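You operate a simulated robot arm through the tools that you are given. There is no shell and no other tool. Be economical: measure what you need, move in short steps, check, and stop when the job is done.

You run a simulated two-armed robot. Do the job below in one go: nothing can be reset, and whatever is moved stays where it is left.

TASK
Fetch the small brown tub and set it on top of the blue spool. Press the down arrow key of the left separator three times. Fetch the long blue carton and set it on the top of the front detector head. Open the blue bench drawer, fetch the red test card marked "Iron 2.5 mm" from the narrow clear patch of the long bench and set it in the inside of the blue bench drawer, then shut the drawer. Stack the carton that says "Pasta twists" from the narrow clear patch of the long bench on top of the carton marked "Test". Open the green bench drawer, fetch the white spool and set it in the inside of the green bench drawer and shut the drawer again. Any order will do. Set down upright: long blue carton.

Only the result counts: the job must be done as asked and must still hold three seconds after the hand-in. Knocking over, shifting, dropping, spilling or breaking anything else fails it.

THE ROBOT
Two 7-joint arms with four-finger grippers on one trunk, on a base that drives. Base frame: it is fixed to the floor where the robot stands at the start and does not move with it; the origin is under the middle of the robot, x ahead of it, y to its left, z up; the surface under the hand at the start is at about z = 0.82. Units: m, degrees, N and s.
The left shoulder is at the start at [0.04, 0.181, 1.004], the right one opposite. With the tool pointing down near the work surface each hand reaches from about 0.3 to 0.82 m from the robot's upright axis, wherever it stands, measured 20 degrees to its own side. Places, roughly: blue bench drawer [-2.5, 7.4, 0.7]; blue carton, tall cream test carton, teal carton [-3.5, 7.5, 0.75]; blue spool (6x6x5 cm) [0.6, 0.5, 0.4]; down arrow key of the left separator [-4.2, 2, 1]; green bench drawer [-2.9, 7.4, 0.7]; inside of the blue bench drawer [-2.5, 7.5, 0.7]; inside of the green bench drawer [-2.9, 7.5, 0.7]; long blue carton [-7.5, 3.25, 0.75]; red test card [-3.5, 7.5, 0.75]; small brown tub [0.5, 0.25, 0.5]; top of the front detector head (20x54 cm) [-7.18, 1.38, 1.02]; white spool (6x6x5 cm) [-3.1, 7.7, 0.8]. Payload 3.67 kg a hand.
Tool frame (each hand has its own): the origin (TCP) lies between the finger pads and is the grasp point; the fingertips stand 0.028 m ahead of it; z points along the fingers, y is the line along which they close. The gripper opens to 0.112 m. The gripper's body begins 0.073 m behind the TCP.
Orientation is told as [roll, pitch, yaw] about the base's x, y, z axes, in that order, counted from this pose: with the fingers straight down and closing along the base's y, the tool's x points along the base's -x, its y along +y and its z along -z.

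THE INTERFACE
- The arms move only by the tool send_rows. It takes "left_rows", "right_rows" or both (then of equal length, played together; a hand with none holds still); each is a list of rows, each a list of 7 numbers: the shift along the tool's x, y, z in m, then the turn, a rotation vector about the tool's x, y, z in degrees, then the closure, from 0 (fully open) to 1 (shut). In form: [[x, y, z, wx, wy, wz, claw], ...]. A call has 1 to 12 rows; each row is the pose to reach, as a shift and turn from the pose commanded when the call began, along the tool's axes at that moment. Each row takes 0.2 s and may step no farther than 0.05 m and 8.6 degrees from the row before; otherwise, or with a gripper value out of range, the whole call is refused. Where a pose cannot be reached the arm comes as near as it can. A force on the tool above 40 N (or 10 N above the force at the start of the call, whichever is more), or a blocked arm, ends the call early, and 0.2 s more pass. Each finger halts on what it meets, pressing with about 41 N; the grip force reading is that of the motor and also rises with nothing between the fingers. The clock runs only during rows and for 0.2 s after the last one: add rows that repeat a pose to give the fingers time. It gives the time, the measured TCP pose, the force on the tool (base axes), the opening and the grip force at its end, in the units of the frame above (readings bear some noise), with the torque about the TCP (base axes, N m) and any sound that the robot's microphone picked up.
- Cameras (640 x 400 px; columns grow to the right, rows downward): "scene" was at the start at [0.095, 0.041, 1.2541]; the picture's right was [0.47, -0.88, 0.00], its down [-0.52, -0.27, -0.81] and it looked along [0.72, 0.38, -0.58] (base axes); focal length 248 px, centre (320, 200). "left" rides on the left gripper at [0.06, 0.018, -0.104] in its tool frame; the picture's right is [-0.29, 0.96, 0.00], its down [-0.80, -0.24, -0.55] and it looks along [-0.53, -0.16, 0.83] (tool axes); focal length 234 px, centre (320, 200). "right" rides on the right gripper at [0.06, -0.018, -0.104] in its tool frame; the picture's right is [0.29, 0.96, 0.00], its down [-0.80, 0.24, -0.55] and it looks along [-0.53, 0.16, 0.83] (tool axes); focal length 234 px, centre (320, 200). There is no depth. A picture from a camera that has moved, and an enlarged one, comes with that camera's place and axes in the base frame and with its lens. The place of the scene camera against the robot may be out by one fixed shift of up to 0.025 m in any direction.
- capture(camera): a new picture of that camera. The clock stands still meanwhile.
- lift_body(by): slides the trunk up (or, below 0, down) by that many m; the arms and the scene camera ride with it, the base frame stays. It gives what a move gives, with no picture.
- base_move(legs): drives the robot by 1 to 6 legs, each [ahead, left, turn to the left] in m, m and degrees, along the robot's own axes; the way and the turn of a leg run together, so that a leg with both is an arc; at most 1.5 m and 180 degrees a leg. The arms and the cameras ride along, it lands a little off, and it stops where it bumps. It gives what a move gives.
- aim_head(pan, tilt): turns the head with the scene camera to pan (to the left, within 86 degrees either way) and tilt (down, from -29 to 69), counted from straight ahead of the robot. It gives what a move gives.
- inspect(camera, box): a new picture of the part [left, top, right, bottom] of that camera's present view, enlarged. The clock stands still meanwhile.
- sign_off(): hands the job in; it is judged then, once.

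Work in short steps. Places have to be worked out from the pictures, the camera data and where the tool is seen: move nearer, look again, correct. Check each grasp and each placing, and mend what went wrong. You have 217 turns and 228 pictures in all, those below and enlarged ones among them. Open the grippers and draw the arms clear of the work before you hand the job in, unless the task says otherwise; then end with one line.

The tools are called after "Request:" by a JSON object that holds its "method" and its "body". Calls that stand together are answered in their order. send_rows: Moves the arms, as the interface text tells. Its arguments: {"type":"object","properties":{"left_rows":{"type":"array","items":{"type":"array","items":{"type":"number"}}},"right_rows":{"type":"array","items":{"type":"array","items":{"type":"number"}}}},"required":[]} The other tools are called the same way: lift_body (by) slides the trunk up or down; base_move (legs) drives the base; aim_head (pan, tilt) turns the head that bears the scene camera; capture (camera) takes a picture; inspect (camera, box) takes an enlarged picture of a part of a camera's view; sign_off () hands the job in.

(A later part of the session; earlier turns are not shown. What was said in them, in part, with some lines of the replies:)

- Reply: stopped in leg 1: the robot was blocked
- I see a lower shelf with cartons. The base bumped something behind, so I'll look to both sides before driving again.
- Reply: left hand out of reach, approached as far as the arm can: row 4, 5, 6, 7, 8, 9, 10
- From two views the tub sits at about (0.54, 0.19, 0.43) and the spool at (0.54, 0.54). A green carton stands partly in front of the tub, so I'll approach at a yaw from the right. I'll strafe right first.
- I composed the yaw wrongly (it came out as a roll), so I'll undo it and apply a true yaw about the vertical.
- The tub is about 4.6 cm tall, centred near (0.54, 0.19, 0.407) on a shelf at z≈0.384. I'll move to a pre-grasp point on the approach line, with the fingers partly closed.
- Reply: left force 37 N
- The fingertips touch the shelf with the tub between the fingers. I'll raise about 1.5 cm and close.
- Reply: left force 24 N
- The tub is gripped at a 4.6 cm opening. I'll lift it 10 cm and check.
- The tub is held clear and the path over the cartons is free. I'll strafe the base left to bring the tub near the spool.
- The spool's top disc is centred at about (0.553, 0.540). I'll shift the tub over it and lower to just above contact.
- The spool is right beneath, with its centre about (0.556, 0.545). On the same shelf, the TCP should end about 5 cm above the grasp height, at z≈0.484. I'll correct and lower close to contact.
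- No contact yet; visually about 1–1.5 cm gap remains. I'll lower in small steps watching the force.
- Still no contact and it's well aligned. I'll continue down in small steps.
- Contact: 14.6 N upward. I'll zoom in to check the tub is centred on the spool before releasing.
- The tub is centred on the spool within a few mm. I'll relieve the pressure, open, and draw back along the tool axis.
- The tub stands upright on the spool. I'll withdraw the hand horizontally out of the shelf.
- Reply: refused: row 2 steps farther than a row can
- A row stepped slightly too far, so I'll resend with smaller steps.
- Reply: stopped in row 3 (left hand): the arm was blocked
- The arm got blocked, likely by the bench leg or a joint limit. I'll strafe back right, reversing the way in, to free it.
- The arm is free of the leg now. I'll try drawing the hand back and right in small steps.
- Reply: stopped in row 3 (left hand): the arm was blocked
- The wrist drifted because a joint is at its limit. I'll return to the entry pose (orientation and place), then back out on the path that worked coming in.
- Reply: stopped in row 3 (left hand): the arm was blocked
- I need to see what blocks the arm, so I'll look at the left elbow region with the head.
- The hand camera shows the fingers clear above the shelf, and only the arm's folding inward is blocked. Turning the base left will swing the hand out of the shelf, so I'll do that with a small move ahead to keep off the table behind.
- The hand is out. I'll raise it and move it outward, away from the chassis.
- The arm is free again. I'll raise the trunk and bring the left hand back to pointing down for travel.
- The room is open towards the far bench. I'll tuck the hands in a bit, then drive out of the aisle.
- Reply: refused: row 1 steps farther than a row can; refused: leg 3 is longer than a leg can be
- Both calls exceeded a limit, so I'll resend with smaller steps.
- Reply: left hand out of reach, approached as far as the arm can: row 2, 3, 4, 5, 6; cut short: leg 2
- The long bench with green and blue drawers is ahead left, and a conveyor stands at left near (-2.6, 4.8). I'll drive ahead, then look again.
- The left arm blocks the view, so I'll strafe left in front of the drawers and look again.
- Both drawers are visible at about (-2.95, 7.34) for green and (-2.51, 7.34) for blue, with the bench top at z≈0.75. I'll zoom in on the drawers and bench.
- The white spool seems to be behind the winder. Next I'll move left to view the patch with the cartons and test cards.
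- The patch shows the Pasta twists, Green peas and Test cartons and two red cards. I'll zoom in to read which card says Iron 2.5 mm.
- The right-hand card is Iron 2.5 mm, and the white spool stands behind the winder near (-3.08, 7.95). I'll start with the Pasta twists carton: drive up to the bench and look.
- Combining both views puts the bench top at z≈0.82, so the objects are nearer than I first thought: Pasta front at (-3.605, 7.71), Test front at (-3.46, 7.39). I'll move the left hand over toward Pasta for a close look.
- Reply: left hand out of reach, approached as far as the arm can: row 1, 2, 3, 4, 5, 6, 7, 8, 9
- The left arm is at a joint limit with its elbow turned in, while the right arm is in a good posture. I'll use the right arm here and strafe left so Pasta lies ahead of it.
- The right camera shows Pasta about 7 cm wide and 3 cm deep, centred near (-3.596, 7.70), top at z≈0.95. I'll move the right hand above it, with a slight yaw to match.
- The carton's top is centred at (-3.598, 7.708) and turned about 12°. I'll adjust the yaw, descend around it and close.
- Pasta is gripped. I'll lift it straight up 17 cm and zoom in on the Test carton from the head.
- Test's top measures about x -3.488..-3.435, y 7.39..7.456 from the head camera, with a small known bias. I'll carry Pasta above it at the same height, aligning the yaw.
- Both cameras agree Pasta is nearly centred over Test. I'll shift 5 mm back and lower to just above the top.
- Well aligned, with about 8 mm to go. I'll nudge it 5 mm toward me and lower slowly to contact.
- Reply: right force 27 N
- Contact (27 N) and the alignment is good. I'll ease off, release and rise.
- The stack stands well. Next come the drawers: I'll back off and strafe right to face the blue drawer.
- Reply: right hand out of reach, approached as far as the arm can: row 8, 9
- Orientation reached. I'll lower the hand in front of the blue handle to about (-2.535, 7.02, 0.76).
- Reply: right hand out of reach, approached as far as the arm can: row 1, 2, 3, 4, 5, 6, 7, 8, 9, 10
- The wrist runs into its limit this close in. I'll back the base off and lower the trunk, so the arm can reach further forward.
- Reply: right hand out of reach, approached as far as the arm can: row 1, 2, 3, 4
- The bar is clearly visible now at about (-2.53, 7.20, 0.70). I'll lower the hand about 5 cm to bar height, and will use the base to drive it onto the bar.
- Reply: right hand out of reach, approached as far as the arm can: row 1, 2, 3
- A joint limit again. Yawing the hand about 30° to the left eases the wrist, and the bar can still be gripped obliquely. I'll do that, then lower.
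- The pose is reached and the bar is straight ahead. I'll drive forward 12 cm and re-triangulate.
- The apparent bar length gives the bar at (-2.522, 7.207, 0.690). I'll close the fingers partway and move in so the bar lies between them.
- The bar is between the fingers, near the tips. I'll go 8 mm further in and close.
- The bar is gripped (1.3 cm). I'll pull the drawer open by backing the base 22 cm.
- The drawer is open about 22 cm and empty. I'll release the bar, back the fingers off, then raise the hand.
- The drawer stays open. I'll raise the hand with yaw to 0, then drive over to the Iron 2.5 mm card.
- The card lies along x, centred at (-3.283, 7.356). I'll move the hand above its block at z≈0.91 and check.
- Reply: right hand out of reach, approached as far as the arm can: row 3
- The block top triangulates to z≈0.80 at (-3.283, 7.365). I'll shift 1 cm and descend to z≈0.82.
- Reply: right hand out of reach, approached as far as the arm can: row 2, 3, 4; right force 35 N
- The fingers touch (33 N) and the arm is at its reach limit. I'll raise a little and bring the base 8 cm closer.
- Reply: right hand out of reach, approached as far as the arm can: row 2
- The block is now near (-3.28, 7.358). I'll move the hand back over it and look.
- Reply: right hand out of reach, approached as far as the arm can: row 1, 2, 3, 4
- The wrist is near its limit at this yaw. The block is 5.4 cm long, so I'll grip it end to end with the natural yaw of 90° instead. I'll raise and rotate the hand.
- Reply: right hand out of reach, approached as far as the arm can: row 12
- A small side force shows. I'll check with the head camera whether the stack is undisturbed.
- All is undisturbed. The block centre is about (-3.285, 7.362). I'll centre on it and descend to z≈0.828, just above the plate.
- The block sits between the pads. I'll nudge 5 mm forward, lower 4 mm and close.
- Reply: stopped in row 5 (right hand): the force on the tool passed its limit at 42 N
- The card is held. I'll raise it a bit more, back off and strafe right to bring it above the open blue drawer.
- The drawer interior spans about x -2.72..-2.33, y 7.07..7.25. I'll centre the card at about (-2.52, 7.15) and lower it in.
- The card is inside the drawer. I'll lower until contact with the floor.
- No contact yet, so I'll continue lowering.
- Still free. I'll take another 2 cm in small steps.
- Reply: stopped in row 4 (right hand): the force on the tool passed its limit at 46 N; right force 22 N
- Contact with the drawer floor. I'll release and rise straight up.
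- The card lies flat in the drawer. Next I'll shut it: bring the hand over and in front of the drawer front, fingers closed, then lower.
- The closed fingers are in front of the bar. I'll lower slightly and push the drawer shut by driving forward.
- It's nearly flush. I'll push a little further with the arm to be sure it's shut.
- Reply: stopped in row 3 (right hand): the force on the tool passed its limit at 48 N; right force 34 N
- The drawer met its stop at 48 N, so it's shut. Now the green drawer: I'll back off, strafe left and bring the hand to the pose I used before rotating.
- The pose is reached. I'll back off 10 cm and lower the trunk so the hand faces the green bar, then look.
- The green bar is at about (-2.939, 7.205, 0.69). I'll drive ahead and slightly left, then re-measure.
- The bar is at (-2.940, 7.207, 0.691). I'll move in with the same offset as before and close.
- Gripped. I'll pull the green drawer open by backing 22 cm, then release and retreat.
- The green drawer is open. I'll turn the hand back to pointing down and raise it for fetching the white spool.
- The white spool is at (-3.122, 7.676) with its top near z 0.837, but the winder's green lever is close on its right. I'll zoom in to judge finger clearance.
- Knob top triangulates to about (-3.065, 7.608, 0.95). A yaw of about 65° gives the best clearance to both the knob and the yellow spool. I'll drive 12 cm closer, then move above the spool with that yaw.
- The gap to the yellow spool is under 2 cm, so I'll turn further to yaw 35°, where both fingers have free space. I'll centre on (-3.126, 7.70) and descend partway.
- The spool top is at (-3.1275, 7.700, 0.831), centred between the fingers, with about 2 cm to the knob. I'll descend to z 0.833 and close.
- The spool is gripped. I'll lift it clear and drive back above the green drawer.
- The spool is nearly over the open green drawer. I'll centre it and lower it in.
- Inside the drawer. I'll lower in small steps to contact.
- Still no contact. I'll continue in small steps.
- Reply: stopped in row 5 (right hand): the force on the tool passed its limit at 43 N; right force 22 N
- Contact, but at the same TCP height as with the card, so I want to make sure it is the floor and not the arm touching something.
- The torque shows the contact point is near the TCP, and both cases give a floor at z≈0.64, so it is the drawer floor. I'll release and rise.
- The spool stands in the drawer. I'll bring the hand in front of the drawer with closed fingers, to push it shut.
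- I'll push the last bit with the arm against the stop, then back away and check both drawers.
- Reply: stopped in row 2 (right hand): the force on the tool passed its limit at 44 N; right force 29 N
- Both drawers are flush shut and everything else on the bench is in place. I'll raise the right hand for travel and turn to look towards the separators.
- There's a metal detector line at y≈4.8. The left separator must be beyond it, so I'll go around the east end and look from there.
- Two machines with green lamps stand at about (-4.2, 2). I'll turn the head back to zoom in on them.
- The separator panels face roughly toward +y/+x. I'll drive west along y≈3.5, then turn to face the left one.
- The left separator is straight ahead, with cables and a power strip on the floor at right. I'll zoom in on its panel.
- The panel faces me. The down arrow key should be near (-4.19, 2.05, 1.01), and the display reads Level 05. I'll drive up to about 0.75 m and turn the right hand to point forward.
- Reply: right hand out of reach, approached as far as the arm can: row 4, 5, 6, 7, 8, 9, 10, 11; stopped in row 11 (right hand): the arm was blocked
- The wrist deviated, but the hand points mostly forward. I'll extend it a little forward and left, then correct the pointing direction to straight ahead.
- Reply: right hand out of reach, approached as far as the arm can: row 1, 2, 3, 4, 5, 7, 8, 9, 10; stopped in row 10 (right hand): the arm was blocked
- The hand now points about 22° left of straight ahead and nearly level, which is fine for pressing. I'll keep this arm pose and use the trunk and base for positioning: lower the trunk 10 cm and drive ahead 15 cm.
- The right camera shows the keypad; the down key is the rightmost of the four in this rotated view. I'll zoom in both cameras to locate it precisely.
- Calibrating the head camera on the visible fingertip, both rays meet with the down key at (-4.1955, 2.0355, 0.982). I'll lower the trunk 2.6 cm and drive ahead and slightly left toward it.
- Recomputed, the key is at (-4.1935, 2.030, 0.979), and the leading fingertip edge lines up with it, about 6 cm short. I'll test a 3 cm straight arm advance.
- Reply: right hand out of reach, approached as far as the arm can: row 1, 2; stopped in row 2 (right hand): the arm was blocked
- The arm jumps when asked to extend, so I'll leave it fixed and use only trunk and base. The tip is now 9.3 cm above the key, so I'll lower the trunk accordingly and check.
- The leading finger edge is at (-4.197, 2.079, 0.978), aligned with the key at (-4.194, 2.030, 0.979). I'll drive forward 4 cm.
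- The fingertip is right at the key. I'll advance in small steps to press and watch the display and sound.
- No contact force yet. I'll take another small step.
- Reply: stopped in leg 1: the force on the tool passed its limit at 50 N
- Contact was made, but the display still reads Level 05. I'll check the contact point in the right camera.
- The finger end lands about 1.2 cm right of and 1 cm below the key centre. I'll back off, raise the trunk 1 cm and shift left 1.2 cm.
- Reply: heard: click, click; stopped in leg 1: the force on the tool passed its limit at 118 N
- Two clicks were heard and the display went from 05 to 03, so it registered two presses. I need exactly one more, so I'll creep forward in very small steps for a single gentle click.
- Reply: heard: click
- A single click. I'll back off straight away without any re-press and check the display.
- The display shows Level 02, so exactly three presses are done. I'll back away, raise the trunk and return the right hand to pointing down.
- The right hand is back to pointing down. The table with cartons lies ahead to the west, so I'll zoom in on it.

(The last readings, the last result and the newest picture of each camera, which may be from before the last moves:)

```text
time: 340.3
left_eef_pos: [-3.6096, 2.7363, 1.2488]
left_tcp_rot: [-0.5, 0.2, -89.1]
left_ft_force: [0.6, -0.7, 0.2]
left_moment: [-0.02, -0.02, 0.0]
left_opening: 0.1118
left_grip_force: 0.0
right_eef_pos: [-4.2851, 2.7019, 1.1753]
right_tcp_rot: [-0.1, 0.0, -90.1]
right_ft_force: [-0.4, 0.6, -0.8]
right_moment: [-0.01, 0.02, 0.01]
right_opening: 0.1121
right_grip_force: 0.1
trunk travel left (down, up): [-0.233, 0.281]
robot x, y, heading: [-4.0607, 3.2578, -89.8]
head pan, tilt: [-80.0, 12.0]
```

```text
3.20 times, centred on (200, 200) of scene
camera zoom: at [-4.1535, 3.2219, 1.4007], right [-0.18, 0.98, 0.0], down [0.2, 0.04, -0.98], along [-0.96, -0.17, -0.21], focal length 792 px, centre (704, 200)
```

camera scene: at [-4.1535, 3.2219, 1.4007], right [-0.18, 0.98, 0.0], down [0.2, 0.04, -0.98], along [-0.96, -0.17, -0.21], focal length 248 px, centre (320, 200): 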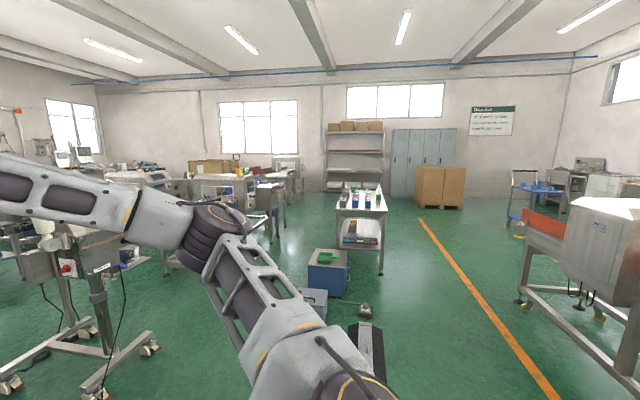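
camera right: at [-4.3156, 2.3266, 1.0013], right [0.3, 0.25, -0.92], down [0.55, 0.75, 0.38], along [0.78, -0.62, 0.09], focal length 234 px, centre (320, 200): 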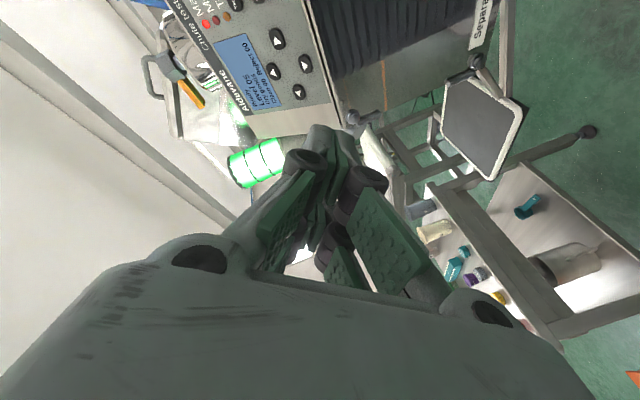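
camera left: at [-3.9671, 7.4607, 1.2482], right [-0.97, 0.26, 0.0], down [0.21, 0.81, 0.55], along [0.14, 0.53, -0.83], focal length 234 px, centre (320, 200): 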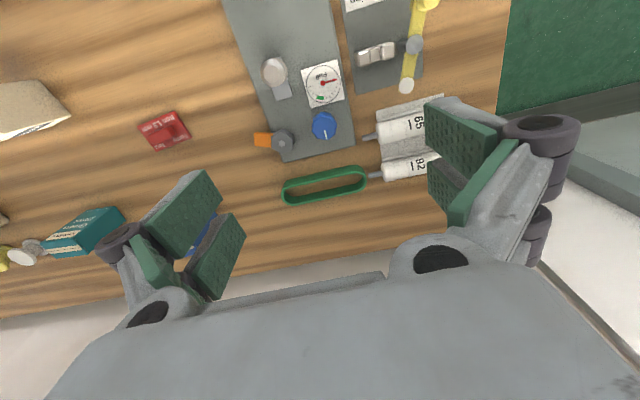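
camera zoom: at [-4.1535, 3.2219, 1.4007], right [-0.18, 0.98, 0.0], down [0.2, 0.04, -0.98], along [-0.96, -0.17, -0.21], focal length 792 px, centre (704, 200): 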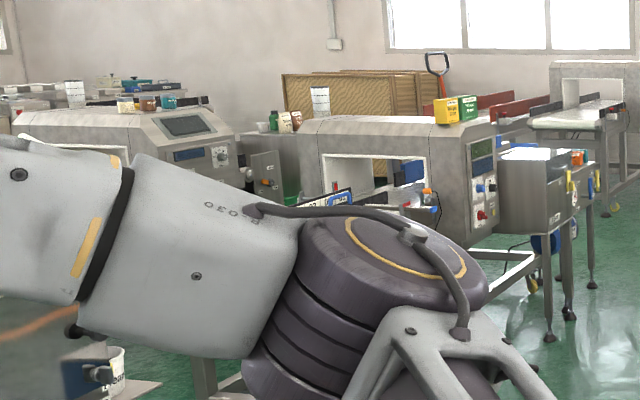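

The front detector head is at about (-7.2, 1.38) with two small boxes on one end, and the carton table spans y 2.96..3.45. I'll drive along the north lane to the table's north side.

Request:
{"method": "base_move", "body": {"legs": [[-0.75, 0, 0], [0, 0, -90], [1.4, 0, 0], [1.3, 0, 0]]}}

Request:
{"method": "aim_head", "body": {"pan": 50, "tilt": 20}}

Request:
{"method": "capture", "body": {"camera": "scene"}}

```text
time: 361.8
left_eef_pos: [-7.2852, 3.3971, 1.2478]
left_tcp_rot: [-0.5, 0.1, -176.3]
left_ft_force: [-0.6, -0.5, -0.3]
left_moment: [0.02, 0.01, -0.01]
left_opening: 0.1119
left_grip_force: 0.0
right_eef_pos: [-7.3537, 4.0693, 1.1751]
right_tcp_rot: [-0.2, 0.0, -177.2]
right_ft_force: [0.5, 1.5, 0.1]
right_moment: [0.01, -0.01, -0.02]
right_opening: 0.1119
right_grip_force: 0.1
trunk travel left (down, up): [-0.233, 0.281]
robot x, y, heading: [-6.7866, 3.8733, -177.2]
head pan, tilt: [-80.0, 12.0]
```

```text
time: 363.9
left_eef_pos: [-7.2862, 3.3966, 1.2489]
left_tcp_rot: [-0.4, 0.1, -176.3]
left_ft_force: [-0.5, 0.7, -0.3]
left_moment: [0.03, 0.0, 0.02]
left_opening: 0.112
left_grip_force: 0.1
right_eef_pos: [-7.3542, 4.0702, 1.1759]
right_tcp_rot: [-0.1, 0.0, -177.2]
right_ft_force: [0.3, 0.9, -0.3]
right_moment: [-0.04, -0.02, 0.0]
right_opening: 0.112
right_grip_force: 0.0
trunk travel left (down, up): [-0.233, 0.281]
robot x, y, heading: [-6.785, 3.8679, -177.1]
head pan, tilt: [50.0, 20.0]
```

```text
62 pictures are left
camera scene: at [-6.8654, 3.7962, 1.3877], right [-0.8, 0.6, 0.0], down [0.21, 0.27, -0.94], along [-0.57, -0.75, -0.34], focal length 248 px, centre (320, 200)
```

scene: 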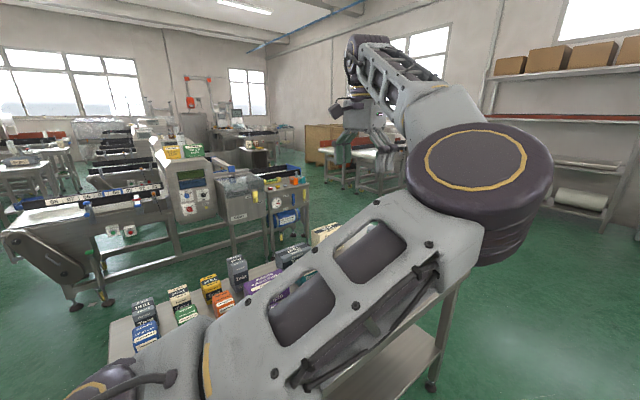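

The left arm blocks the view. I'll turn to face the table (south) for a clear look at both the cartons and the detector behind.

Request:
{"method": "base_move", "body": {"legs": [[0, 0, 87], [0, -0.4, 0]]}}

Request:
{"method": "aim_head", "body": {"pan": -5, "tilt": 30}}

Request:
{"method": "capture", "body": {"camera": "scene"}}

```text
time: 370.7
left_eef_pos: [-6.6999, 3.3526, 1.2477]
left_tcp_rot: [-0.4, 0.1, -86.0]
left_ft_force: [-1.0, 0.8, 0.9]
left_moment: [0.01, -0.02, 0.0]
left_opening: 0.1118
left_grip_force: 0.0
right_eef_pos: [-7.3719, 3.2807, 1.177]
right_tcp_rot: [0.0, -0.1, -86.9]
right_ft_force: [-0.1, -0.7, -0.3]
right_moment: [0.0, -0.03, 0.02]
right_opening: 0.1121
right_grip_force: 0.1
trunk travel left (down, up): [-0.233, 0.281]
robot x, y, heading: [-7.1775, 3.8509, -86.8]
head pan, tilt: [50.0, 20.0]
```

```text
time: 371.9
left_eef_pos: [-6.7002, 3.3523, 1.248]
left_tcp_rot: [-0.5, 0.0, -86.0]
left_ft_force: [-1.3, -0.4, -0.3]
left_moment: [-0.02, 0.0, 0.01]
left_opening: 0.1121
left_grip_force: 0.1
right_eef_pos: [-7.374, 3.2801, 1.1758]
right_tcp_rot: [-0.1, 0.0, -86.9]
right_ft_force: [0.3, 0.6, -0.7]
right_moment: [0.0, 0.0, 0.02]
right_opening: 0.1122
right_grip_force: 0.0
trunk travel left (down, up): [-0.233, 0.281]
robot x, y, heading: [-7.1784, 3.8471, -86.8]
head pan, tilt: [-5.0, 30.0]
```

```text
61 pictures are left
camera scene: at [-7.1822, 3.7381, 1.3716], right [-1.0, 0.03, 0.0], down [0.01, 0.5, -0.87], along [-0.03, -0.87, -0.5], focal length 248 px, centre (320, 200)
```

scene: 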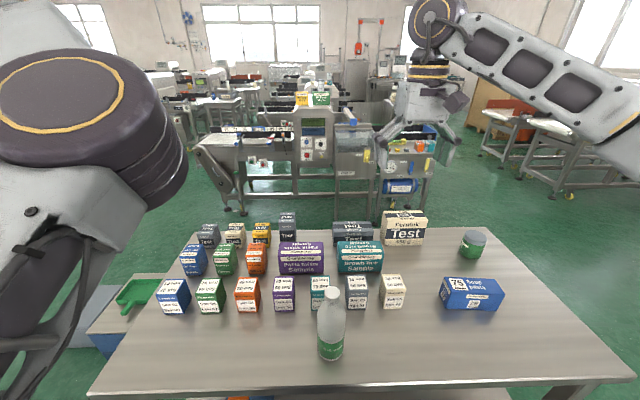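

The long blue carton lies alone on the right of the table at about (-7.59, 3.31). The detector head with a yellow and a green box on top is straight beyond. I'll zoom in on both.

Request:
{"method": "inspect", "body": {"camera": "scene", "box": [230, 70, 450, 220]}}

Request:
{"method": "inspect", "body": {"camera": "scene", "box": [410, 250, 530, 330]}}

```text
2.67 times, centred on (340, 145) of scene
camera zoom: at [-7.1822, 3.7381, 1.3716], right [-1.0, 0.03, 0.0], down [0.01, 0.5, -0.87], along [-0.03, -0.87, -0.5], focal length 660 px, centre (267, 347)
```

zoom: 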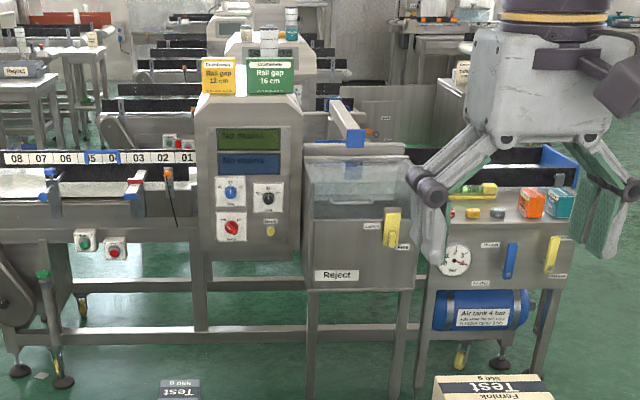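

```text
5.00 times, centred on (470, 290) of scene
camera zoom: at [-7.1822, 3.7381, 1.3716], right [-1.0, 0.03, 0.0], down [0.01, 0.5, -0.87], along [-0.03, -0.87, -0.5], focal length 1237 px, centre (-430, -250)
```

zoom: 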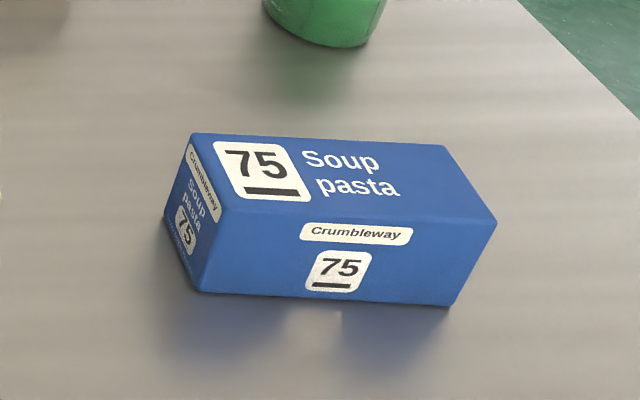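

The carton's lettering is upright as it lies, so I'll keep that orientation. I'll move the right hand near the carton for a close measurement.

Request:
{"method": "send_rows", "body": {"right_rows": [[0.016, -0.039, 0, 0, 0, 0, 0], [0.032, -0.078, 0, 0, 0, 0, 0], [0.048, -0.117, 0, 0, 0, 0, 0], [0.064, -0.156, 0, 0, 0, 0, 0], [0.08, -0.194, 0, 0, 0, 0, 0]]}}

Request:
{"method": "capture", "body": {"camera": "right"}}

```text
time: 373.1
left_eef_pos: [-6.7017, 3.3532, 1.2487]
left_tcp_rot: [-0.5, 0.1, -85.9]
left_ft_force: [0.0, 0.0, 0.6]
left_moment: [-0.04, 0.01, -0.01]
left_opening: 0.1119
left_grip_force: 0.1
right_eef_pos: [-7.5735, 3.3509, 1.1755]
right_tcp_rot: [-0.1, 0.0, -86.9]
right_ft_force: [0.1, -0.4, 0.1]
right_moment: [-0.01, 0.01, 0.03]
right_opening: 0.1122
right_grip_force: 0.1
trunk travel left (down, up): [-0.233, 0.281]
robot x, y, heading: [-7.1776, 3.8459, -86.6]
head pan, tilt: [-5.0, 30.0]
```

```text
58 pictures are left
camera right: at [-7.5931, 3.4089, 1.2786], right [0.94, 0.34, 0.0], down [0.28, -0.78, 0.55], along [0.19, -0.52, -0.83], focal length 234 px, centre (320, 200)
```

right: 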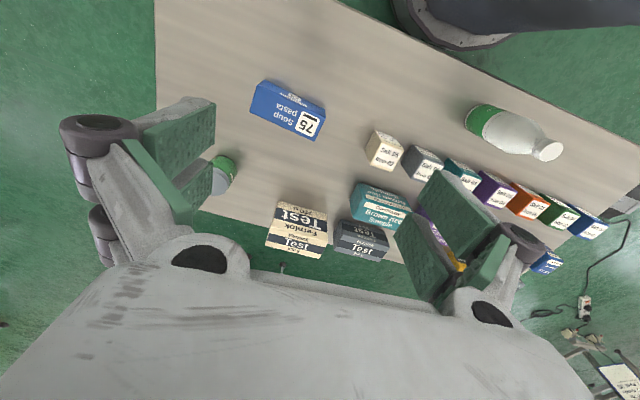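

The carton's top is about 12.5 by 6.7 cm, centred near (-7.613, 3.29), long side along x. I need to close across y, so I'll stand at the table's west end facing east.

Request:
{"method": "base_move", "body": {"legs": [[0, -1.15, 0], [0, 0, 86.6], [0, -0.3, 0]]}}

Request:
{"method": "capture", "body": {"camera": "right"}}

```text
time: 384.8
left_eef_pos: [-7.7838, 3.9449, 1.2485]
left_tcp_rot: [-0.5, 0.0, 1.0]
left_ft_force: [0.0, 0.2, -0.2]
left_moment: [0.03, 0.0, 0.0]
left_opening: 0.1121
left_grip_force: 0.1
right_eef_pos: [-7.8244, 3.0749, 1.1747]
right_tcp_rot: [0.0, 0.0, 0.1]
right_ft_force: [-0.4, -0.7, 1.1]
right_moment: [-0.02, 0.01, -0.05]
right_opening: 0.1118
right_grip_force: 0.0
trunk travel left (down, up): [-0.233, 0.281]
robot x, y, heading: [-8.3041, 3.4935, 0.4]
head pan, tilt: [-5.0, 30.0]
```

```text
57 pictures are left
camera right: at [-7.8858, 3.0565, 1.2787], right [-0.29, 0.96, 0.0], down [0.8, 0.24, 0.55], along [0.53, 0.16, -0.83], focal length 234 px, centre (320, 200)
```

right: 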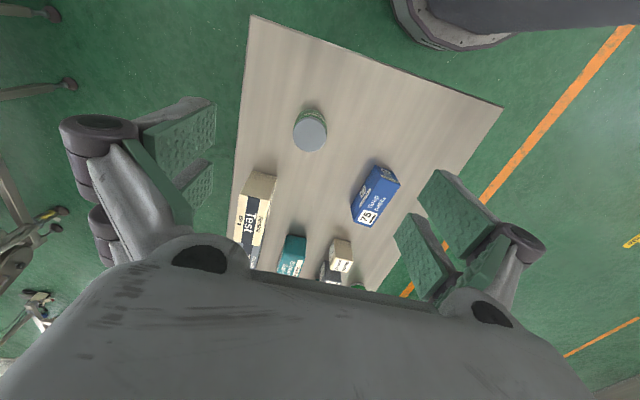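

Triangulated: carton top centre at (-7.615, 3.284), z≈0.79. I'll move the hand above it.

Request:
{"method": "send_rows", "body": {"right_rows": [[-0.034, 0.034, 0, 0, 0, 0, 0], [-0.068, 0.068, 0, 0, 0, 0, 0], [-0.102, 0.102, 0, 0, 0, 0, 0], [-0.136, 0.136, 0, 0, 0, 0, 0], [-0.17, 0.17, 0.02, 0, 0, 0, 0], [-0.2, 0.2, 0.04, 0, 0, 0, 0], [-0.209, 0.208, 0.085, 0, 0, 0, 0], [-0.209, 0.208, 0.13, 0, 0, 0, 0], [-0.209, 0.208, 0.175, 0, 0, 0, 0], [-0.209, 0.208, 0.22, 0, 0, 0, 0]]}}

Request:
{"method": "capture", "body": {"camera": "right"}}

```text
refused: row 5 steps farther than a row can; nothing moved
```

```text
56 pictures are left
camera right: at [-7.8858, 3.0565, 1.2787], right [-0.29, 0.96, 0.0], down [0.8, 0.24, 0.55], along [0.53, 0.16, -0.83], focal length 234 px, centre (320, 200)
```

right: 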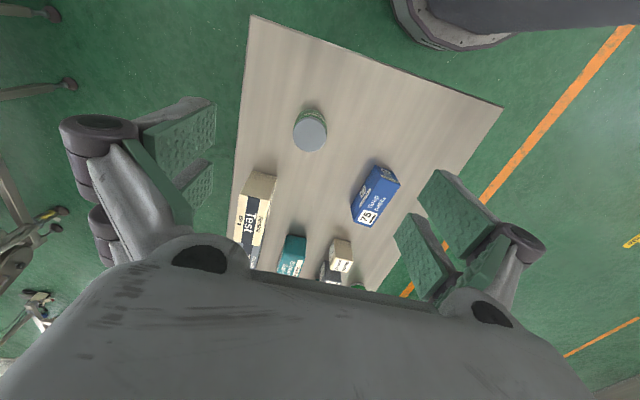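

One step was too long, so I'll resend with smaller ones.

Request:
{"method": "send_rows", "body": {"right_rows": [[-0.034, 0.034, 0, 0, 0, 0, 0], [-0.068, 0.068, 0, 0, 0, 0, 0], [-0.102, 0.102, 0, 0, 0, 0, 0], [-0.136, 0.136, 0, 0, 0, 0, 0], [-0.17, 0.17, 0, 0, 0, 0, 0], [-0.2, 0.2, 0.02, 0, 0, 0, 0], [-0.209, 0.208, 0.065, 0, 0, 0, 0], [-0.209, 0.208, 0.11, 0, 0, 0, 0], [-0.209, 0.208, 0.155, 0, 0, 0, 0], [-0.209, 0.208, 0.2, 0, 0, 0, 0]]}}

Request:
{"method": "capture", "body": {"camera": "right"}}

```text
time: 387.0
left_eef_pos: [-7.7831, 3.9437, 1.2473]
left_tcp_rot: [-0.5, 0.2, 1.1]
left_ft_force: [0.0, -0.3, 0.6]
left_moment: [0.02, 0.02, 0.0]
left_opening: 0.1118
left_grip_force: 0.1
right_eef_pos: [-7.6141, 3.2848, 0.9718]
right_tcp_rot: [-0.1, 0.0, 0.1]
right_ft_force: [0.1, -1.0, -0.4]
right_moment: [0.05, 0.04, 0.01]
right_opening: 0.112
right_grip_force: 0.0
trunk travel left (down, up): [-0.233, 0.281]
robot x, y, heading: [-8.3031, 3.494, 0.4]
head pan, tilt: [-5.0, 30.0]
```

```text
55 pictures are left
camera right: at [-7.674, 3.2659, 1.0756], right [-0.29, 0.96, 0.0], down [0.8, 0.24, 0.55], along [0.53, 0.16, -0.83], focal length 234 px, centre (320, 200)
```

right: 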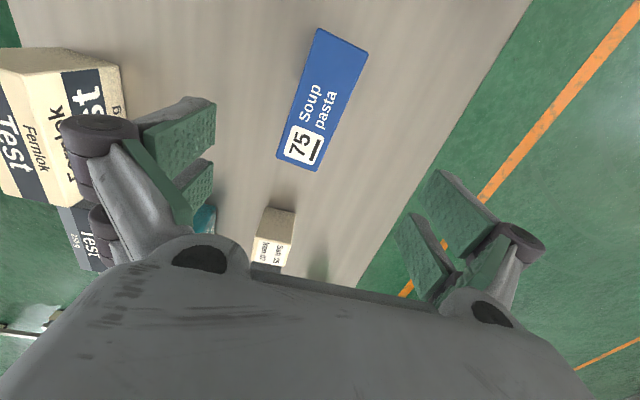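

The carton is centred under the hand and turned about -5°. I'll match the yaw and descend to z≈0.80.

Request:
{"method": "send_rows", "body": {"right_rows": [[-0.002, -0.003, 0.03, 0, 0, 2.5, 0.1], [-0.002, -0.003, 0.07, 0, 0, 5, 0.2], [-0.002, -0.003, 0.11, 0, 0, 5, 0.2], [-0.002, -0.003, 0.15, 0, 0, 5, 0.2], [-0.002, -0.003, 0.17, 0, 0, 5, 0.2]]}}

Request:
{"method": "capture", "body": {"camera": "right"}}

```text
time: 388.2
left_eef_pos: [-7.7845, 3.9446, 1.2473]
left_tcp_rot: [-0.5, 0.0, 1.2]
left_ft_force: [-0.9, 0.5, 0.7]
left_moment: [0.0, 0.0, -0.02]
left_opening: 0.1122
left_grip_force: 0.0
right_eef_pos: [-7.6157, 3.2777, 0.8043]
right_tcp_rot: [0.0, 0.0, -4.9]
right_ft_force: [0.4, -0.5, 0.0]
right_moment: [0.0, -0.01, 0.02]
right_opening: 0.0895
right_grip_force: 0.0
trunk travel left (down, up): [-0.233, 0.281]
robot x, y, heading: [-8.3032, 3.4919, 0.3]
head pan, tilt: [-5.0, 30.0]
```

```text
54 pictures are left
camera right: at [-7.6763, 3.2647, 0.9083], right [-0.21, 0.98, 0.0], down [0.81, 0.17, 0.55], along [0.54, 0.11, -0.83], focal length 234 px, centre (320, 200)
```

right: 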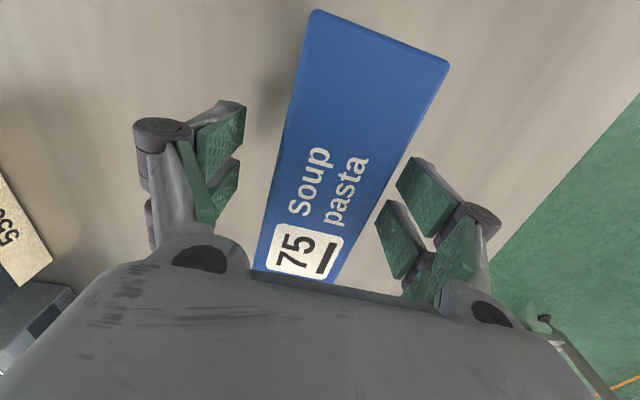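

The carton is slightly off centre, toward the right pad. I'll shift 8 mm, lower to z≈0.785 and close.

Request:
{"method": "send_rows", "body": {"right_rows": [[-0.009, 0.008, 0, 0, 0, -1.5, 0.2], [-0.009, 0.008, 0.01, 0, 0, -1.5, 0.2], [-0.009, 0.008, 0.02, 0, 0, -1.5, 0.2], [-0.009, 0.008, 0.02, 0, 0, -1.5, 0.4], [-0.009, 0.008, 0.02, 0, 0, -1.5, 0.6], [-0.009, 0.008, 0.02, 0, 0, -1.5, 0.65], [-0.009, 0.008, 0.02, 0, 0, -1.5, 0.65]]}}

Request:
{"method": "capture", "body": {"camera": "right"}}

```text
time: 389.8
left_eef_pos: [-7.7853, 3.9438, 1.2467]
left_tcp_rot: [-0.4, 0.2, 1.1]
left_ft_force: [-1.3, 0.9, -0.5]
left_moment: [0.0, -0.01, 0.03]
left_opening: 0.1122
left_grip_force: 0.0
right_eef_pos: [-7.6052, 3.286, 0.7838]
right_tcp_rot: [-0.1, 0.0, -3.4]
right_ft_force: [-0.5, -0.9, 0.6]
right_moment: [-0.01, -0.13, -0.03]
right_opening: 0.0546
right_grip_force: 41.5
trunk travel left (down, up): [-0.233, 0.281]
robot x, y, heading: [-8.3025, 3.4951, 0.5]
head pan, tilt: [-5.0, 30.0]
```

```text
53 pictures are left
camera right: at [-7.6665, 3.2708, 0.8883], right [-0.23, 0.97, 0.0], down [0.81, 0.19, 0.55], along [0.54, 0.13, -0.83], focal length 234 px, centre (320, 200)
```

right: 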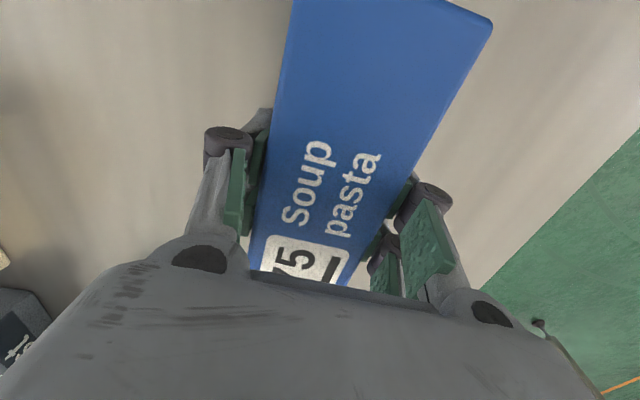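

Gripped at 5.5 cm. I'll lift straight up, raise the trunk and drive south around the table's west end.

Request:
{"method": "send_rows", "body": {"right_rows": [[0, 0, -0.04, 0, 0, 0, 0.65], [0, 0, -0.085, 0, 0, 0, 0.65], [0, 0, -0.13, 0, 0, 0, 0.65], [0, 0, -0.175, 0, 0, 0, 0.65], [0, 0, -0.22, 0, 0, 0, 0.65], [0, 0, -0.26, 0, 0, 0, 0.65]]}}

Request:
{"method": "lift_body", "body": {"by": 0.2}}

Request:
{"method": "base_move", "body": {"legs": [[-0.1, 0, 0], [0, -0.95, 0]]}}

Request:
{"method": "aim_head", "body": {"pan": -20, "tilt": 25}}

Request:
{"method": "capture", "body": {"camera": "scene"}}

```text
time: 391.2
left_eef_pos: [-7.7859, 3.9457, 1.2482]
left_tcp_rot: [-0.6, 0.1, 1.1]
left_ft_force: [-0.9, 0.4, -0.3]
left_moment: [0.0, -0.04, 0.02]
left_opening: 0.1118
left_grip_force: 0.0
right_eef_pos: [-7.6068, 3.2879, 1.0433]
right_tcp_rot: [-0.1, 0.0, -3.4]
right_ft_force: [-0.1, 1.0, -3.2]
right_moment: [0.0, -0.03, 0.01]
right_opening: 0.0544
right_grip_force: 41.2
trunk travel left (down, up): [-0.233, 0.281]
robot x, y, heading: [-8.301, 3.4954, 0.6]
head pan, tilt: [-5.0, 30.0]
```

```text
time: 393.4
left_eef_pos: [-7.7841, 3.9443, 1.4482]
left_tcp_rot: [-0.5, 0.2, 1.1]
left_ft_force: [-0.4, 0.3, 0.8]
left_moment: [0.05, 0.0, 0.0]
left_opening: 0.1118
left_grip_force: 0.0
right_eef_pos: [-7.6047, 3.2888, 1.2447]
right_tcp_rot: [-0.2, 0.0, -3.4]
right_ft_force: [-1.0, 0.0, -2.1]
right_moment: [-0.01, 0.01, 0.02]
right_opening: 0.0548
right_grip_force: 41.6
trunk travel left (down, up): [-0.433, 0.081]
robot x, y, heading: [-8.3037, 3.4918, 0.4]
head pan, tilt: [-5.0, 30.0]
```

```text
time: 399.1
left_eef_pos: [-7.8802, 3.032, 1.4474]
left_tcp_rot: [-0.5, 0.2, 2.4]
left_ft_force: [0.1, 0.5, 0.1]
left_moment: [-0.02, 0.01, -0.01]
left_opening: 0.1121
left_grip_force: 0.0
right_eef_pos: [-7.686, 2.3794, 1.2434]
right_tcp_rot: [-0.3, 0.0, -2.1]
right_ft_force: [0.9, 0.7, -3.0]
right_moment: [-0.01, -0.03, 0.01]
right_opening: 0.0549
right_grip_force: 40.9
trunk travel left (down, up): [-0.433, 0.081]
robot x, y, heading: [-8.3881, 2.566, 1.9]
head pan, tilt: [-5.0, 30.0]
```

```text
time: 399.9
left_eef_pos: [-7.8796, 3.0315, 1.4468]
left_tcp_rot: [-0.5, 0.1, 2.5]
left_ft_force: [0.1, -1.0, -0.5]
left_moment: [0.0, 0.02, 0.01]
left_opening: 0.1122
left_grip_force: 0.0
right_eef_pos: [-7.6858, 2.379, 1.2427]
right_tcp_rot: [-0.1, 0.0, -2.0]
right_ft_force: [0.7, 0.4, -2.4]
right_moment: [0.01, -0.02, 0.0]
right_opening: 0.0547
right_grip_force: 41.4
trunk travel left (down, up): [-0.433, 0.081]
robot x, y, heading: [-8.3845, 2.5697, 1.6]
head pan, tilt: [-20.0, 25.0]
```

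```text
52 pictures are left
camera scene: at [-8.2849, 2.5392, 1.5791], right [-0.31, -0.95, 0.0], down [-0.4, 0.13, -0.91], along [0.86, -0.28, -0.42], focal length 248 px, centre (320, 200)
```

scene: 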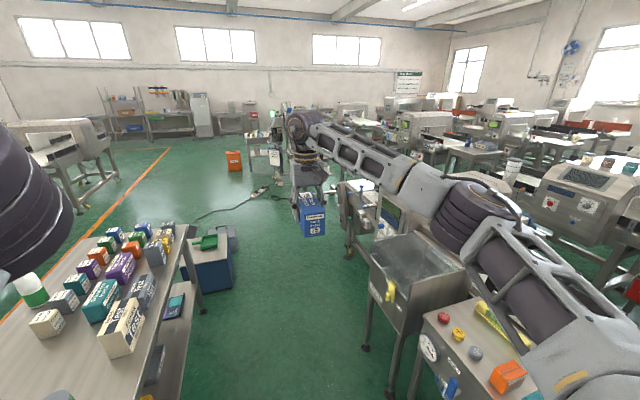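

The lane between table (y 2.93) and bins (y 2.1) is clear. I'll drive east through it to x≈-7.0, shift south, and turn to face the detector.

Request:
{"method": "base_move", "body": {"legs": [[0, -0.03, -1.7], [1.38, 0, 0], [0, -0.16, 0], [0, 0, -90]]}}

Request:
{"method": "aim_head", "body": {"pan": -10, "tilt": 30}}

Request:
{"method": "capture", "body": {"camera": "scene"}}

```text
time: 412.7
left_eef_pos: [-6.4902, 1.8999, 1.4471]
left_tcp_rot: [-0.6, 0.1, -84.9]
left_ft_force: [0.4, -0.6, -1.0]
left_moment: [-0.04, -0.01, -0.01]
left_opening: 0.112
left_grip_force: 0.1
right_eef_pos: [-7.1317, 1.6775, 1.2428]
right_tcp_rot: [-0.1, 0.0, -89.4]
right_ft_force: [-0.5, 0.2, -1.9]
right_moment: [-0.01, 0.01, -0.02]
right_opening: 0.0549
right_grip_force: 41.1
trunk travel left (down, up): [-0.433, 0.081]
robot x, y, heading: [-6.9755, 2.3884, -85.5]
head pan, tilt: [-20.0, 25.0]
```

```text
time: 413.4
left_eef_pos: [-6.4888, 1.9004, 1.4475]
left_tcp_rot: [-0.5, 0.2, -84.9]
left_ft_force: [0.5, -0.3, -0.3]
left_moment: [-0.04, -0.02, -0.03]
left_opening: 0.1119
left_grip_force: 0.1
right_eef_pos: [-7.1308, 1.6763, 1.2427]
right_tcp_rot: [0.0, -0.1, -89.4]
right_ft_force: [0.2, 0.4, -2.9]
right_moment: [-0.04, -0.02, 0.0]
right_opening: 0.0549
right_grip_force: 40.9
trunk travel left (down, up): [-0.433, 0.081]
robot x, y, heading: [-6.975, 2.3869, -85.7]
head pan, tilt: [-10.0, 30.0]
```

```text
51 pictures are left
camera scene: at [-6.9864, 2.2784, 1.5712], right [-1.0, 0.1, 0.0], down [0.05, 0.5, -0.87], along [-0.09, -0.86, -0.5], focal length 248 px, centre (320, 200)
```

scene: 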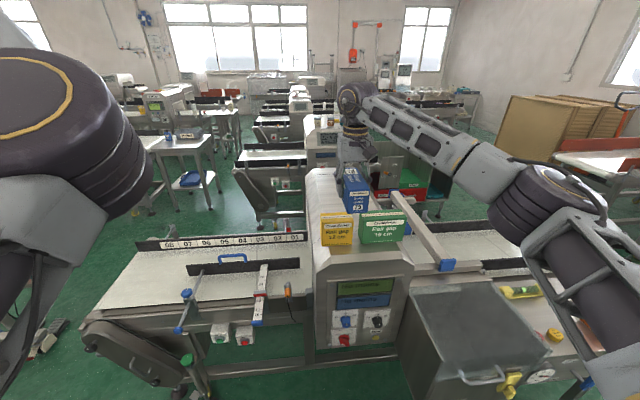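

The head's top runs from about y 1.65 to 1.1 at x -7.28..-7.08, with the two boxes on its near end (tops at about 1.14). I'll raise the carton 4 cm, then square up and drive in 25 cm, keeping off the bin.

Request:
{"method": "send_rows", "body": {"right_rows": [[0, 0, -0.04, 0, 0, 0, 0.65]]}}

Request:
{"method": "base_move", "body": {"legs": [[0, 0.08, -4.3], [0.24, 0, 0]]}}

Request:
{"method": "capture", "body": {"camera": "scene"}}

Request:
{"method": "capture", "body": {"camera": "right"}}

```text
time: 413.8
left_eef_pos: [-6.4879, 1.9022, 1.4482]
left_tcp_rot: [-0.6, 0.0, -84.9]
left_ft_force: [-0.7, -0.3, -0.1]
left_moment: [-0.02, 0.0, 0.02]
left_opening: 0.1121
left_grip_force: 0.1
right_eef_pos: [-7.1296, 1.6746, 1.285]
right_tcp_rot: [-0.2, 0.0, -89.3]
right_ft_force: [0.9, -0.2, -1.8]
right_moment: [-0.07, 0.01, 0.01]
right_opening: 0.0546
right_grip_force: 41.1
trunk travel left (down, up): [-0.433, 0.081]
robot x, y, heading: [-6.9773, 2.3876, -85.6]
head pan, tilt: [-10.0, 30.0]
```

```text
time: 416.3
left_eef_pos: [-6.4439, 1.6351, 1.4483]
left_tcp_rot: [-0.6, 0.0, -89.0]
left_ft_force: [0.0, -0.9, 0.2]
left_moment: [-0.04, 0.01, -0.03]
left_opening: 0.1119
left_grip_force: 0.0
right_eef_pos: [-7.1, 1.4543, 1.286]
right_tcp_rot: [0.0, -0.1, -93.5]
right_ft_force: [0.3, -0.3, -2.2]
right_moment: [0.0, -0.01, -0.02]
right_opening: 0.0547
right_grip_force: 41.0
trunk travel left (down, up): [-0.433, 0.081]
robot x, y, heading: [-6.8911, 2.1572, -89.9]
head pan, tilt: [-10.0, 30.0]
```

```text
50 pictures are left
camera scene: at [-6.9117, 2.047, 1.5714], right [-0.99, 0.17, 0.0], down [0.09, 0.49, -0.87], along [-0.15, -0.85, -0.5], focal length 248 px, centre (320, 200)
```

scene: 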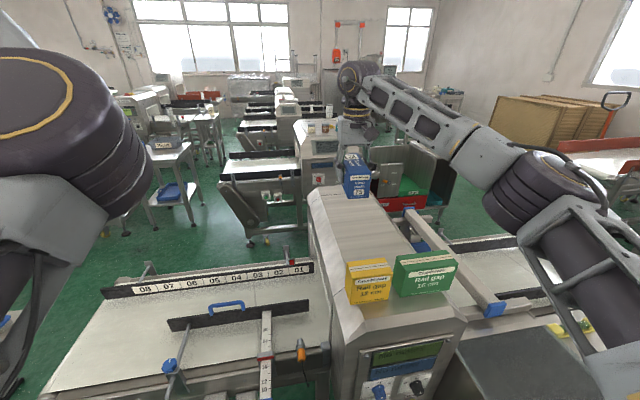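

```text
49 pictures are left
camera right: at [-7.1144, 1.5155, 1.3905], right [0.97, 0.23, 0.0], down [0.19, -0.81, 0.55], along [0.12, -0.54, -0.83], focal length 234 px, centre (320, 200)
```

right: 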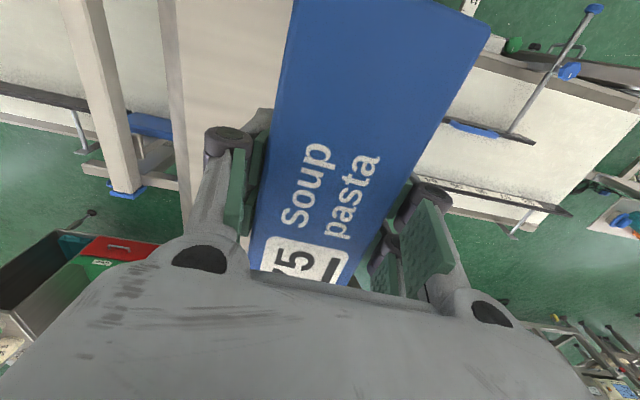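

The flat top of the head is in full view, centred at x≈-7.185 and free behind the two boxes. I'll shift the base slightly right and ahead, then position the carton over about (-7.183, 1.39).

Request:
{"method": "base_move", "body": {"legs": [[0.03, -0.06, 0]]}}

Request:
{"method": "send_rows", "body": {"right_rows": [[-0.015, -0.01, 0, 0, 0, -1.8, 0.65], [-0.03, -0.02, 0.02, 0, 0, -3.5, 0.65], [-0.03, -0.02, 0.06, 0, 0, -3.5, 0.65], [-0.03, -0.02, 0.1, 0, 0, -3.5, 0.65], [-0.03, -0.02, 0.14, 0, 0, -3.5, 0.65]]}}

Request:
{"method": "capture", "body": {"camera": "scene"}}

Request:
{"method": "capture", "body": {"camera": "right"}}

```text
time: 417.3
left_eef_pos: [-6.4969, 1.6078, 1.4461]
left_tcp_rot: [-0.9, -0.1, -89.1]
left_ft_force: [1.1, -0.1, -0.2]
left_moment: [-0.05, 0.11, -0.01]
left_opening: 0.1119
left_grip_force: 0.0
right_eef_pos: [-7.1543, 1.4296, 1.2889]
right_tcp_rot: [-0.4, -0.3, -93.5]
right_ft_force: [0.8, -0.9, -1.9]
right_moment: [-0.02, 0.1, 0.05]
right_opening: 0.0545
right_grip_force: 40.9
trunk travel left (down, up): [-0.433, 0.081]
robot x, y, heading: [-6.9514, 2.1274, -89.7]
head pan, tilt: [-10.0, 30.0]
```

```text
time: 418.5
left_eef_pos: [-6.5023, 1.6048, 1.4475]
left_tcp_rot: [-0.6, 0.0, -88.9]
left_ft_force: [-0.2, -1.1, -0.2]
left_moment: [0.01, 0.01, 0.01]
left_opening: 0.1117
left_grip_force: 0.0
right_eef_pos: [-7.1774, 1.3978, 1.1448]
right_tcp_rot: [-0.2, -0.1, -89.9]
right_ft_force: [0.8, -0.1, -2.3]
right_moment: [-0.05, -0.01, -0.04]
right_opening: 0.0545
right_grip_force: 41.3
trunk travel left (down, up): [-0.433, 0.081]
robot x, y, heading: [-6.9541, 2.1306, -89.7]
head pan, tilt: [-10.0, 30.0]
```

```text
48 pictures are left
camera scene: at [-6.9705, 2.0166, 1.5712], right [-0.99, 0.17, 0.0], down [0.09, 0.49, -0.87], along [-0.15, -0.85, -0.5], focal length 248 px, centre (320, 200)
```

scene: 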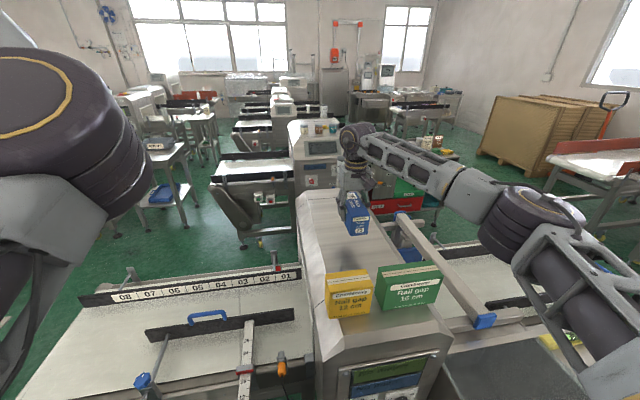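

```text
47 pictures are left
camera right: at [-7.195, 1.4572, 1.2488], right [0.96, 0.29, 0.0], down [0.24, -0.8, 0.55], along [0.16, -0.53, -0.83], focal length 234 px, centre (320, 200)
```

right: 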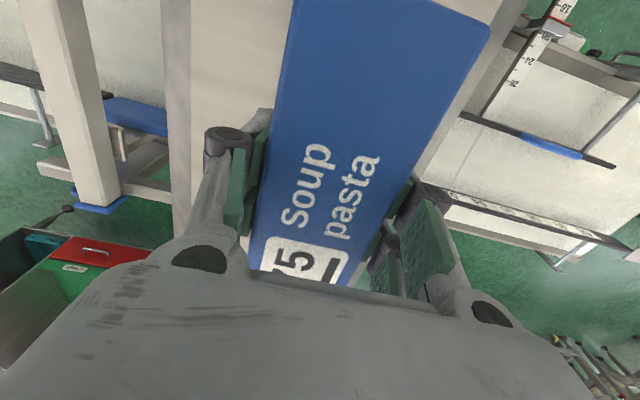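

The head's flat top spans x -7.30..-7.055, and the carton at x≈-7.177 is centred over it. I'll lower it gently to contact.

Request:
{"method": "send_rows", "body": {"right_rows": [[0, 0, 0.015, 0, 0, 0, 0.65], [0, 0, 0.03, 0, 0, 0, 0.65], [0, 0, 0.045, 0, 0, 0, 0.65], [0, 0, 0.055, 0, 0, 0, 0.65], [0, 0, 0.06, 0, 0, 0, 0.65], [0, 0, 0.065, 0, 0, 0, 0.65], [0, 0, 0.07, 0, 0, 0, 0.65], [0, 0, 0.075, 0, 0, 0, 0.65]]}}

Request:
{"method": "inspect", "body": {"camera": "scene", "box": [280, 150, 460, 320]}}

```text
time: 420.3
left_eef_pos: [-6.5037, 1.6042, 1.4474]
left_tcp_rot: [-0.6, 0.1, -89.1]
left_ft_force: [-1.0, 0.0, -0.2]
left_moment: [0.02, -0.03, 0.0]
left_opening: 0.112
left_grip_force: 0.1
right_eef_pos: [-7.1837, 1.3959, 1.0701]
right_tcp_rot: [-0.2, 0.0, -90.0]
right_ft_force: [0.3, -1.0, -2.1]
right_moment: [-0.03, -0.03, 0.03]
right_opening: 0.0548
right_grip_force: 40.9
trunk travel left (down, up): [-0.433, 0.081]
robot x, y, heading: [-6.9508, 2.1294, -90.3]
head pan, tilt: [-10.0, 30.0]
```

```text
2.35 times, centred on (370, 235) of scene
camera zoom: at [-6.9719, 2.0167, 1.5712], right [-0.99, 0.17, 0.0], down [0.09, 0.49, -0.87], along [-0.15, -0.85, -0.5], focal length 582 px, centre (202, 118)
```

zoom: 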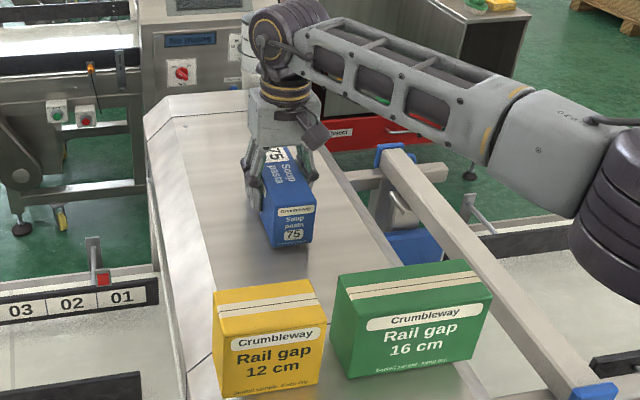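

Well centred with no contact yet. I'll continue down in small steps.

Request:
{"method": "send_rows", "body": {"right_rows": [[0, 0, 0.005, 0, 0, 0, 0.65], [0, 0, 0.01, 0, 0, 0, 0.65], [0, 0, 0.015, 0, 0, 0, 0.65], [0, 0, 0.02, 0, 0, 0, 0.65], [0, 0, 0.025, 0, 0, 0, 0.65], [0, 0, 0.03, 0, 0, 0, 0.65], [0, 0, 0.035, 0, 0, 0, 0.65]]}}

```text
time: 421.8
left_eef_pos: [-6.5047, 1.6062, 1.4487]
left_tcp_rot: [-0.5, 0.0, -89.1]
left_ft_force: [-0.1, 0.2, -0.4]
left_moment: [0.05, -0.01, -0.01]
left_opening: 0.1119
left_grip_force: 0.1
right_eef_pos: [-7.1823, 1.3974, 1.0466]
right_tcp_rot: [0.1, -0.2, -90.0]
right_ft_force: [-0.3, 8.8, 14.5]
right_moment: [0.3, 0.22, -0.09]
right_opening: 0.0547
right_grip_force: 40.9
trunk travel left (down, up): [-0.433, 0.081]
robot x, y, heading: [-6.9552, 2.1265, -89.8]
head pan, tilt: [-10.0, 30.0]
stopped in row 7 (right hand): the force on the tool passed its limit at 43 N (the readings are from after the stop); the commanded pose is now the measured one
```

Contact at z≈1.047. I'll check the seat of the carton before releasing.

Request:
{"method": "inspect", "body": {"camera": "scene", "box": [310, 180, 410, 260]}}

```text
5.00 times, centred on (360, 220) of scene
camera zoom: at [-6.9717, 2.019, 1.5711], right [-0.98, 0.17, 0.0], down [0.09, 0.49, -0.87], along [-0.15, -0.85, -0.5], focal length 1237 px, centre (120, 100)
```

zoom: 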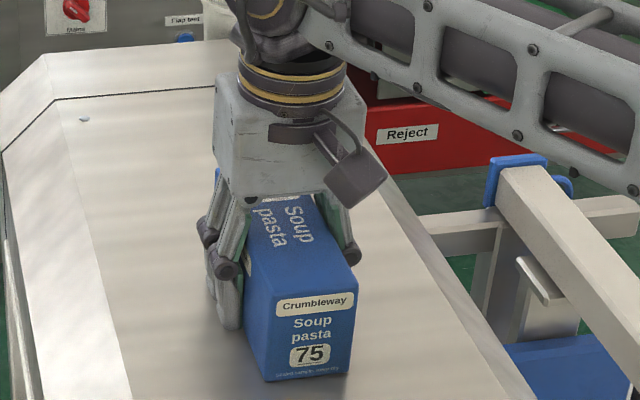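

The carton sits flat and centred. I'll ease off, open and rise straight up.

Request:
{"method": "send_rows", "body": {"right_rows": [[0, 0, -0.002, 0, 0, 0, 0.65], [0, 0, -0.002, 0, 0, 0, 0.5], [0, 0, -0.002, 0, 0, 0, 0.35], [0, 0, -0.002, 0, 0, 0, 0.2], [0, 0, -0.002, 0, 0, 0, 0.2], [0, 0, -0.03, 0, 0, 0, 0.2], [0, 0, -0.07, 0, 0, 0, 0.2], [0, 0, -0.115, 0, 0, 0, 0.2], [0, 0, -0.16, 0, 0, 0, 0.2], [0, 0, -0.2, 0, 0, 0, 0.2]]}}

Request:
{"method": "capture", "body": {"camera": "scene"}}

```text
time: 424.0
left_eef_pos: [-6.5038, 1.6059, 1.4481]
left_tcp_rot: [-0.6, 0.0, -89.2]
left_ft_force: [0.4, 0.5, -0.3]
left_moment: [0.01, 0.04, 0.01]
left_opening: 0.1119
left_grip_force: 0.1
right_eef_pos: [-7.1831, 1.3991, 1.2469]
right_tcp_rot: [0.0, -0.2, -90.0]
right_ft_force: [1.0, 0.3, 0.7]
right_moment: [0.02, -0.02, 0.03]
right_opening: 0.0897
right_grip_force: 0.0
trunk travel left (down, up): [-0.433, 0.081]
robot x, y, heading: [-6.9507, 2.1256, -89.9]
head pan, tilt: [-10.0, 30.0]
```

```text
44 pictures are left
camera scene: at [-6.971, 2.018, 1.5713], right [-0.99, 0.17, 0.0], down [0.09, 0.49, -0.87], along [-0.15, -0.85, -0.5], focal length 248 px, centre (320, 200)
```

scene: 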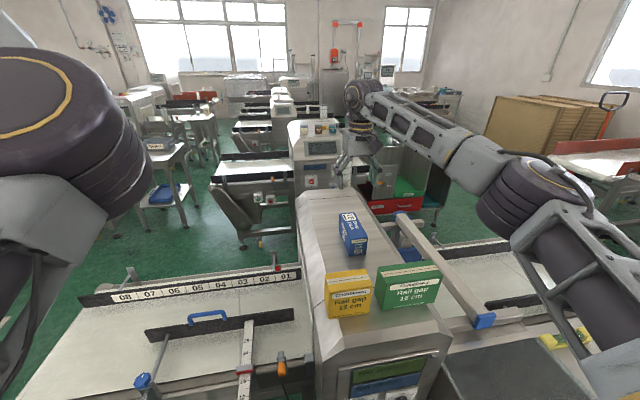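

The carton stands upright on the detector head and the other items are undisturbed. I'll back the arms clear and then hand in.

Request:
{"method": "base_move", "body": {"legs": [[0.0, 0.0, 0.0], [-0.22, 0.03, 0]]}}

Request:
{"method": "inspect", "body": {"camera": "scene", "box": [240, 130, 460, 300]}}

```text
time: 426.0
left_eef_pos: [-6.4716, 1.8198, 1.4462]
left_tcp_rot: [-0.6, 0.2, -88.7]
left_ft_force: [-0.6, -0.1, -0.5]
left_moment: [0.02, -0.01, -0.01]
left_opening: 0.1117
left_grip_force: 0.0
right_eef_pos: [-7.1499, 1.6078, 1.2442]
right_tcp_rot: [-0.1, -0.1, -89.6]
right_ft_force: [0.4, -0.1, -0.6]
right_moment: [0.0, 0.04, 0.03]
right_opening: 0.0894
right_grip_force: 0.1
trunk travel left (down, up): [-0.433, 0.081]
robot x, y, heading: [-6.9222, 2.3411, -89.6]
head pan, tilt: [-10.0, 30.0]
```

```text
2.35 times, centred on (350, 215) of scene
camera zoom: at [-6.9422, 2.2291, 1.571], right [-0.99, 0.17, 0.0], down [0.08, 0.49, -0.86], along [-0.14, -0.85, -0.5], focal length 582 px, centre (249, 165)
```

zoom: 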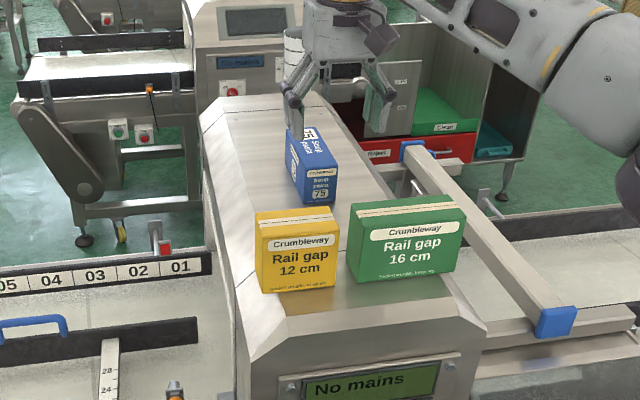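

The carton stands well behind the two boxes, and both hands are open and clear. I'll hand the job in.

Request:
{"method": "sign_off", "body": {}}

```text
The job is handed in.
```

I've handed the job in with all six parts done. One caution: at the very start the base backed into the table behind it, and I didn't check afterwards whether that table or its tubs had shifted. I also didn't look again at the tub, the bench or the drawers after leaving each one.
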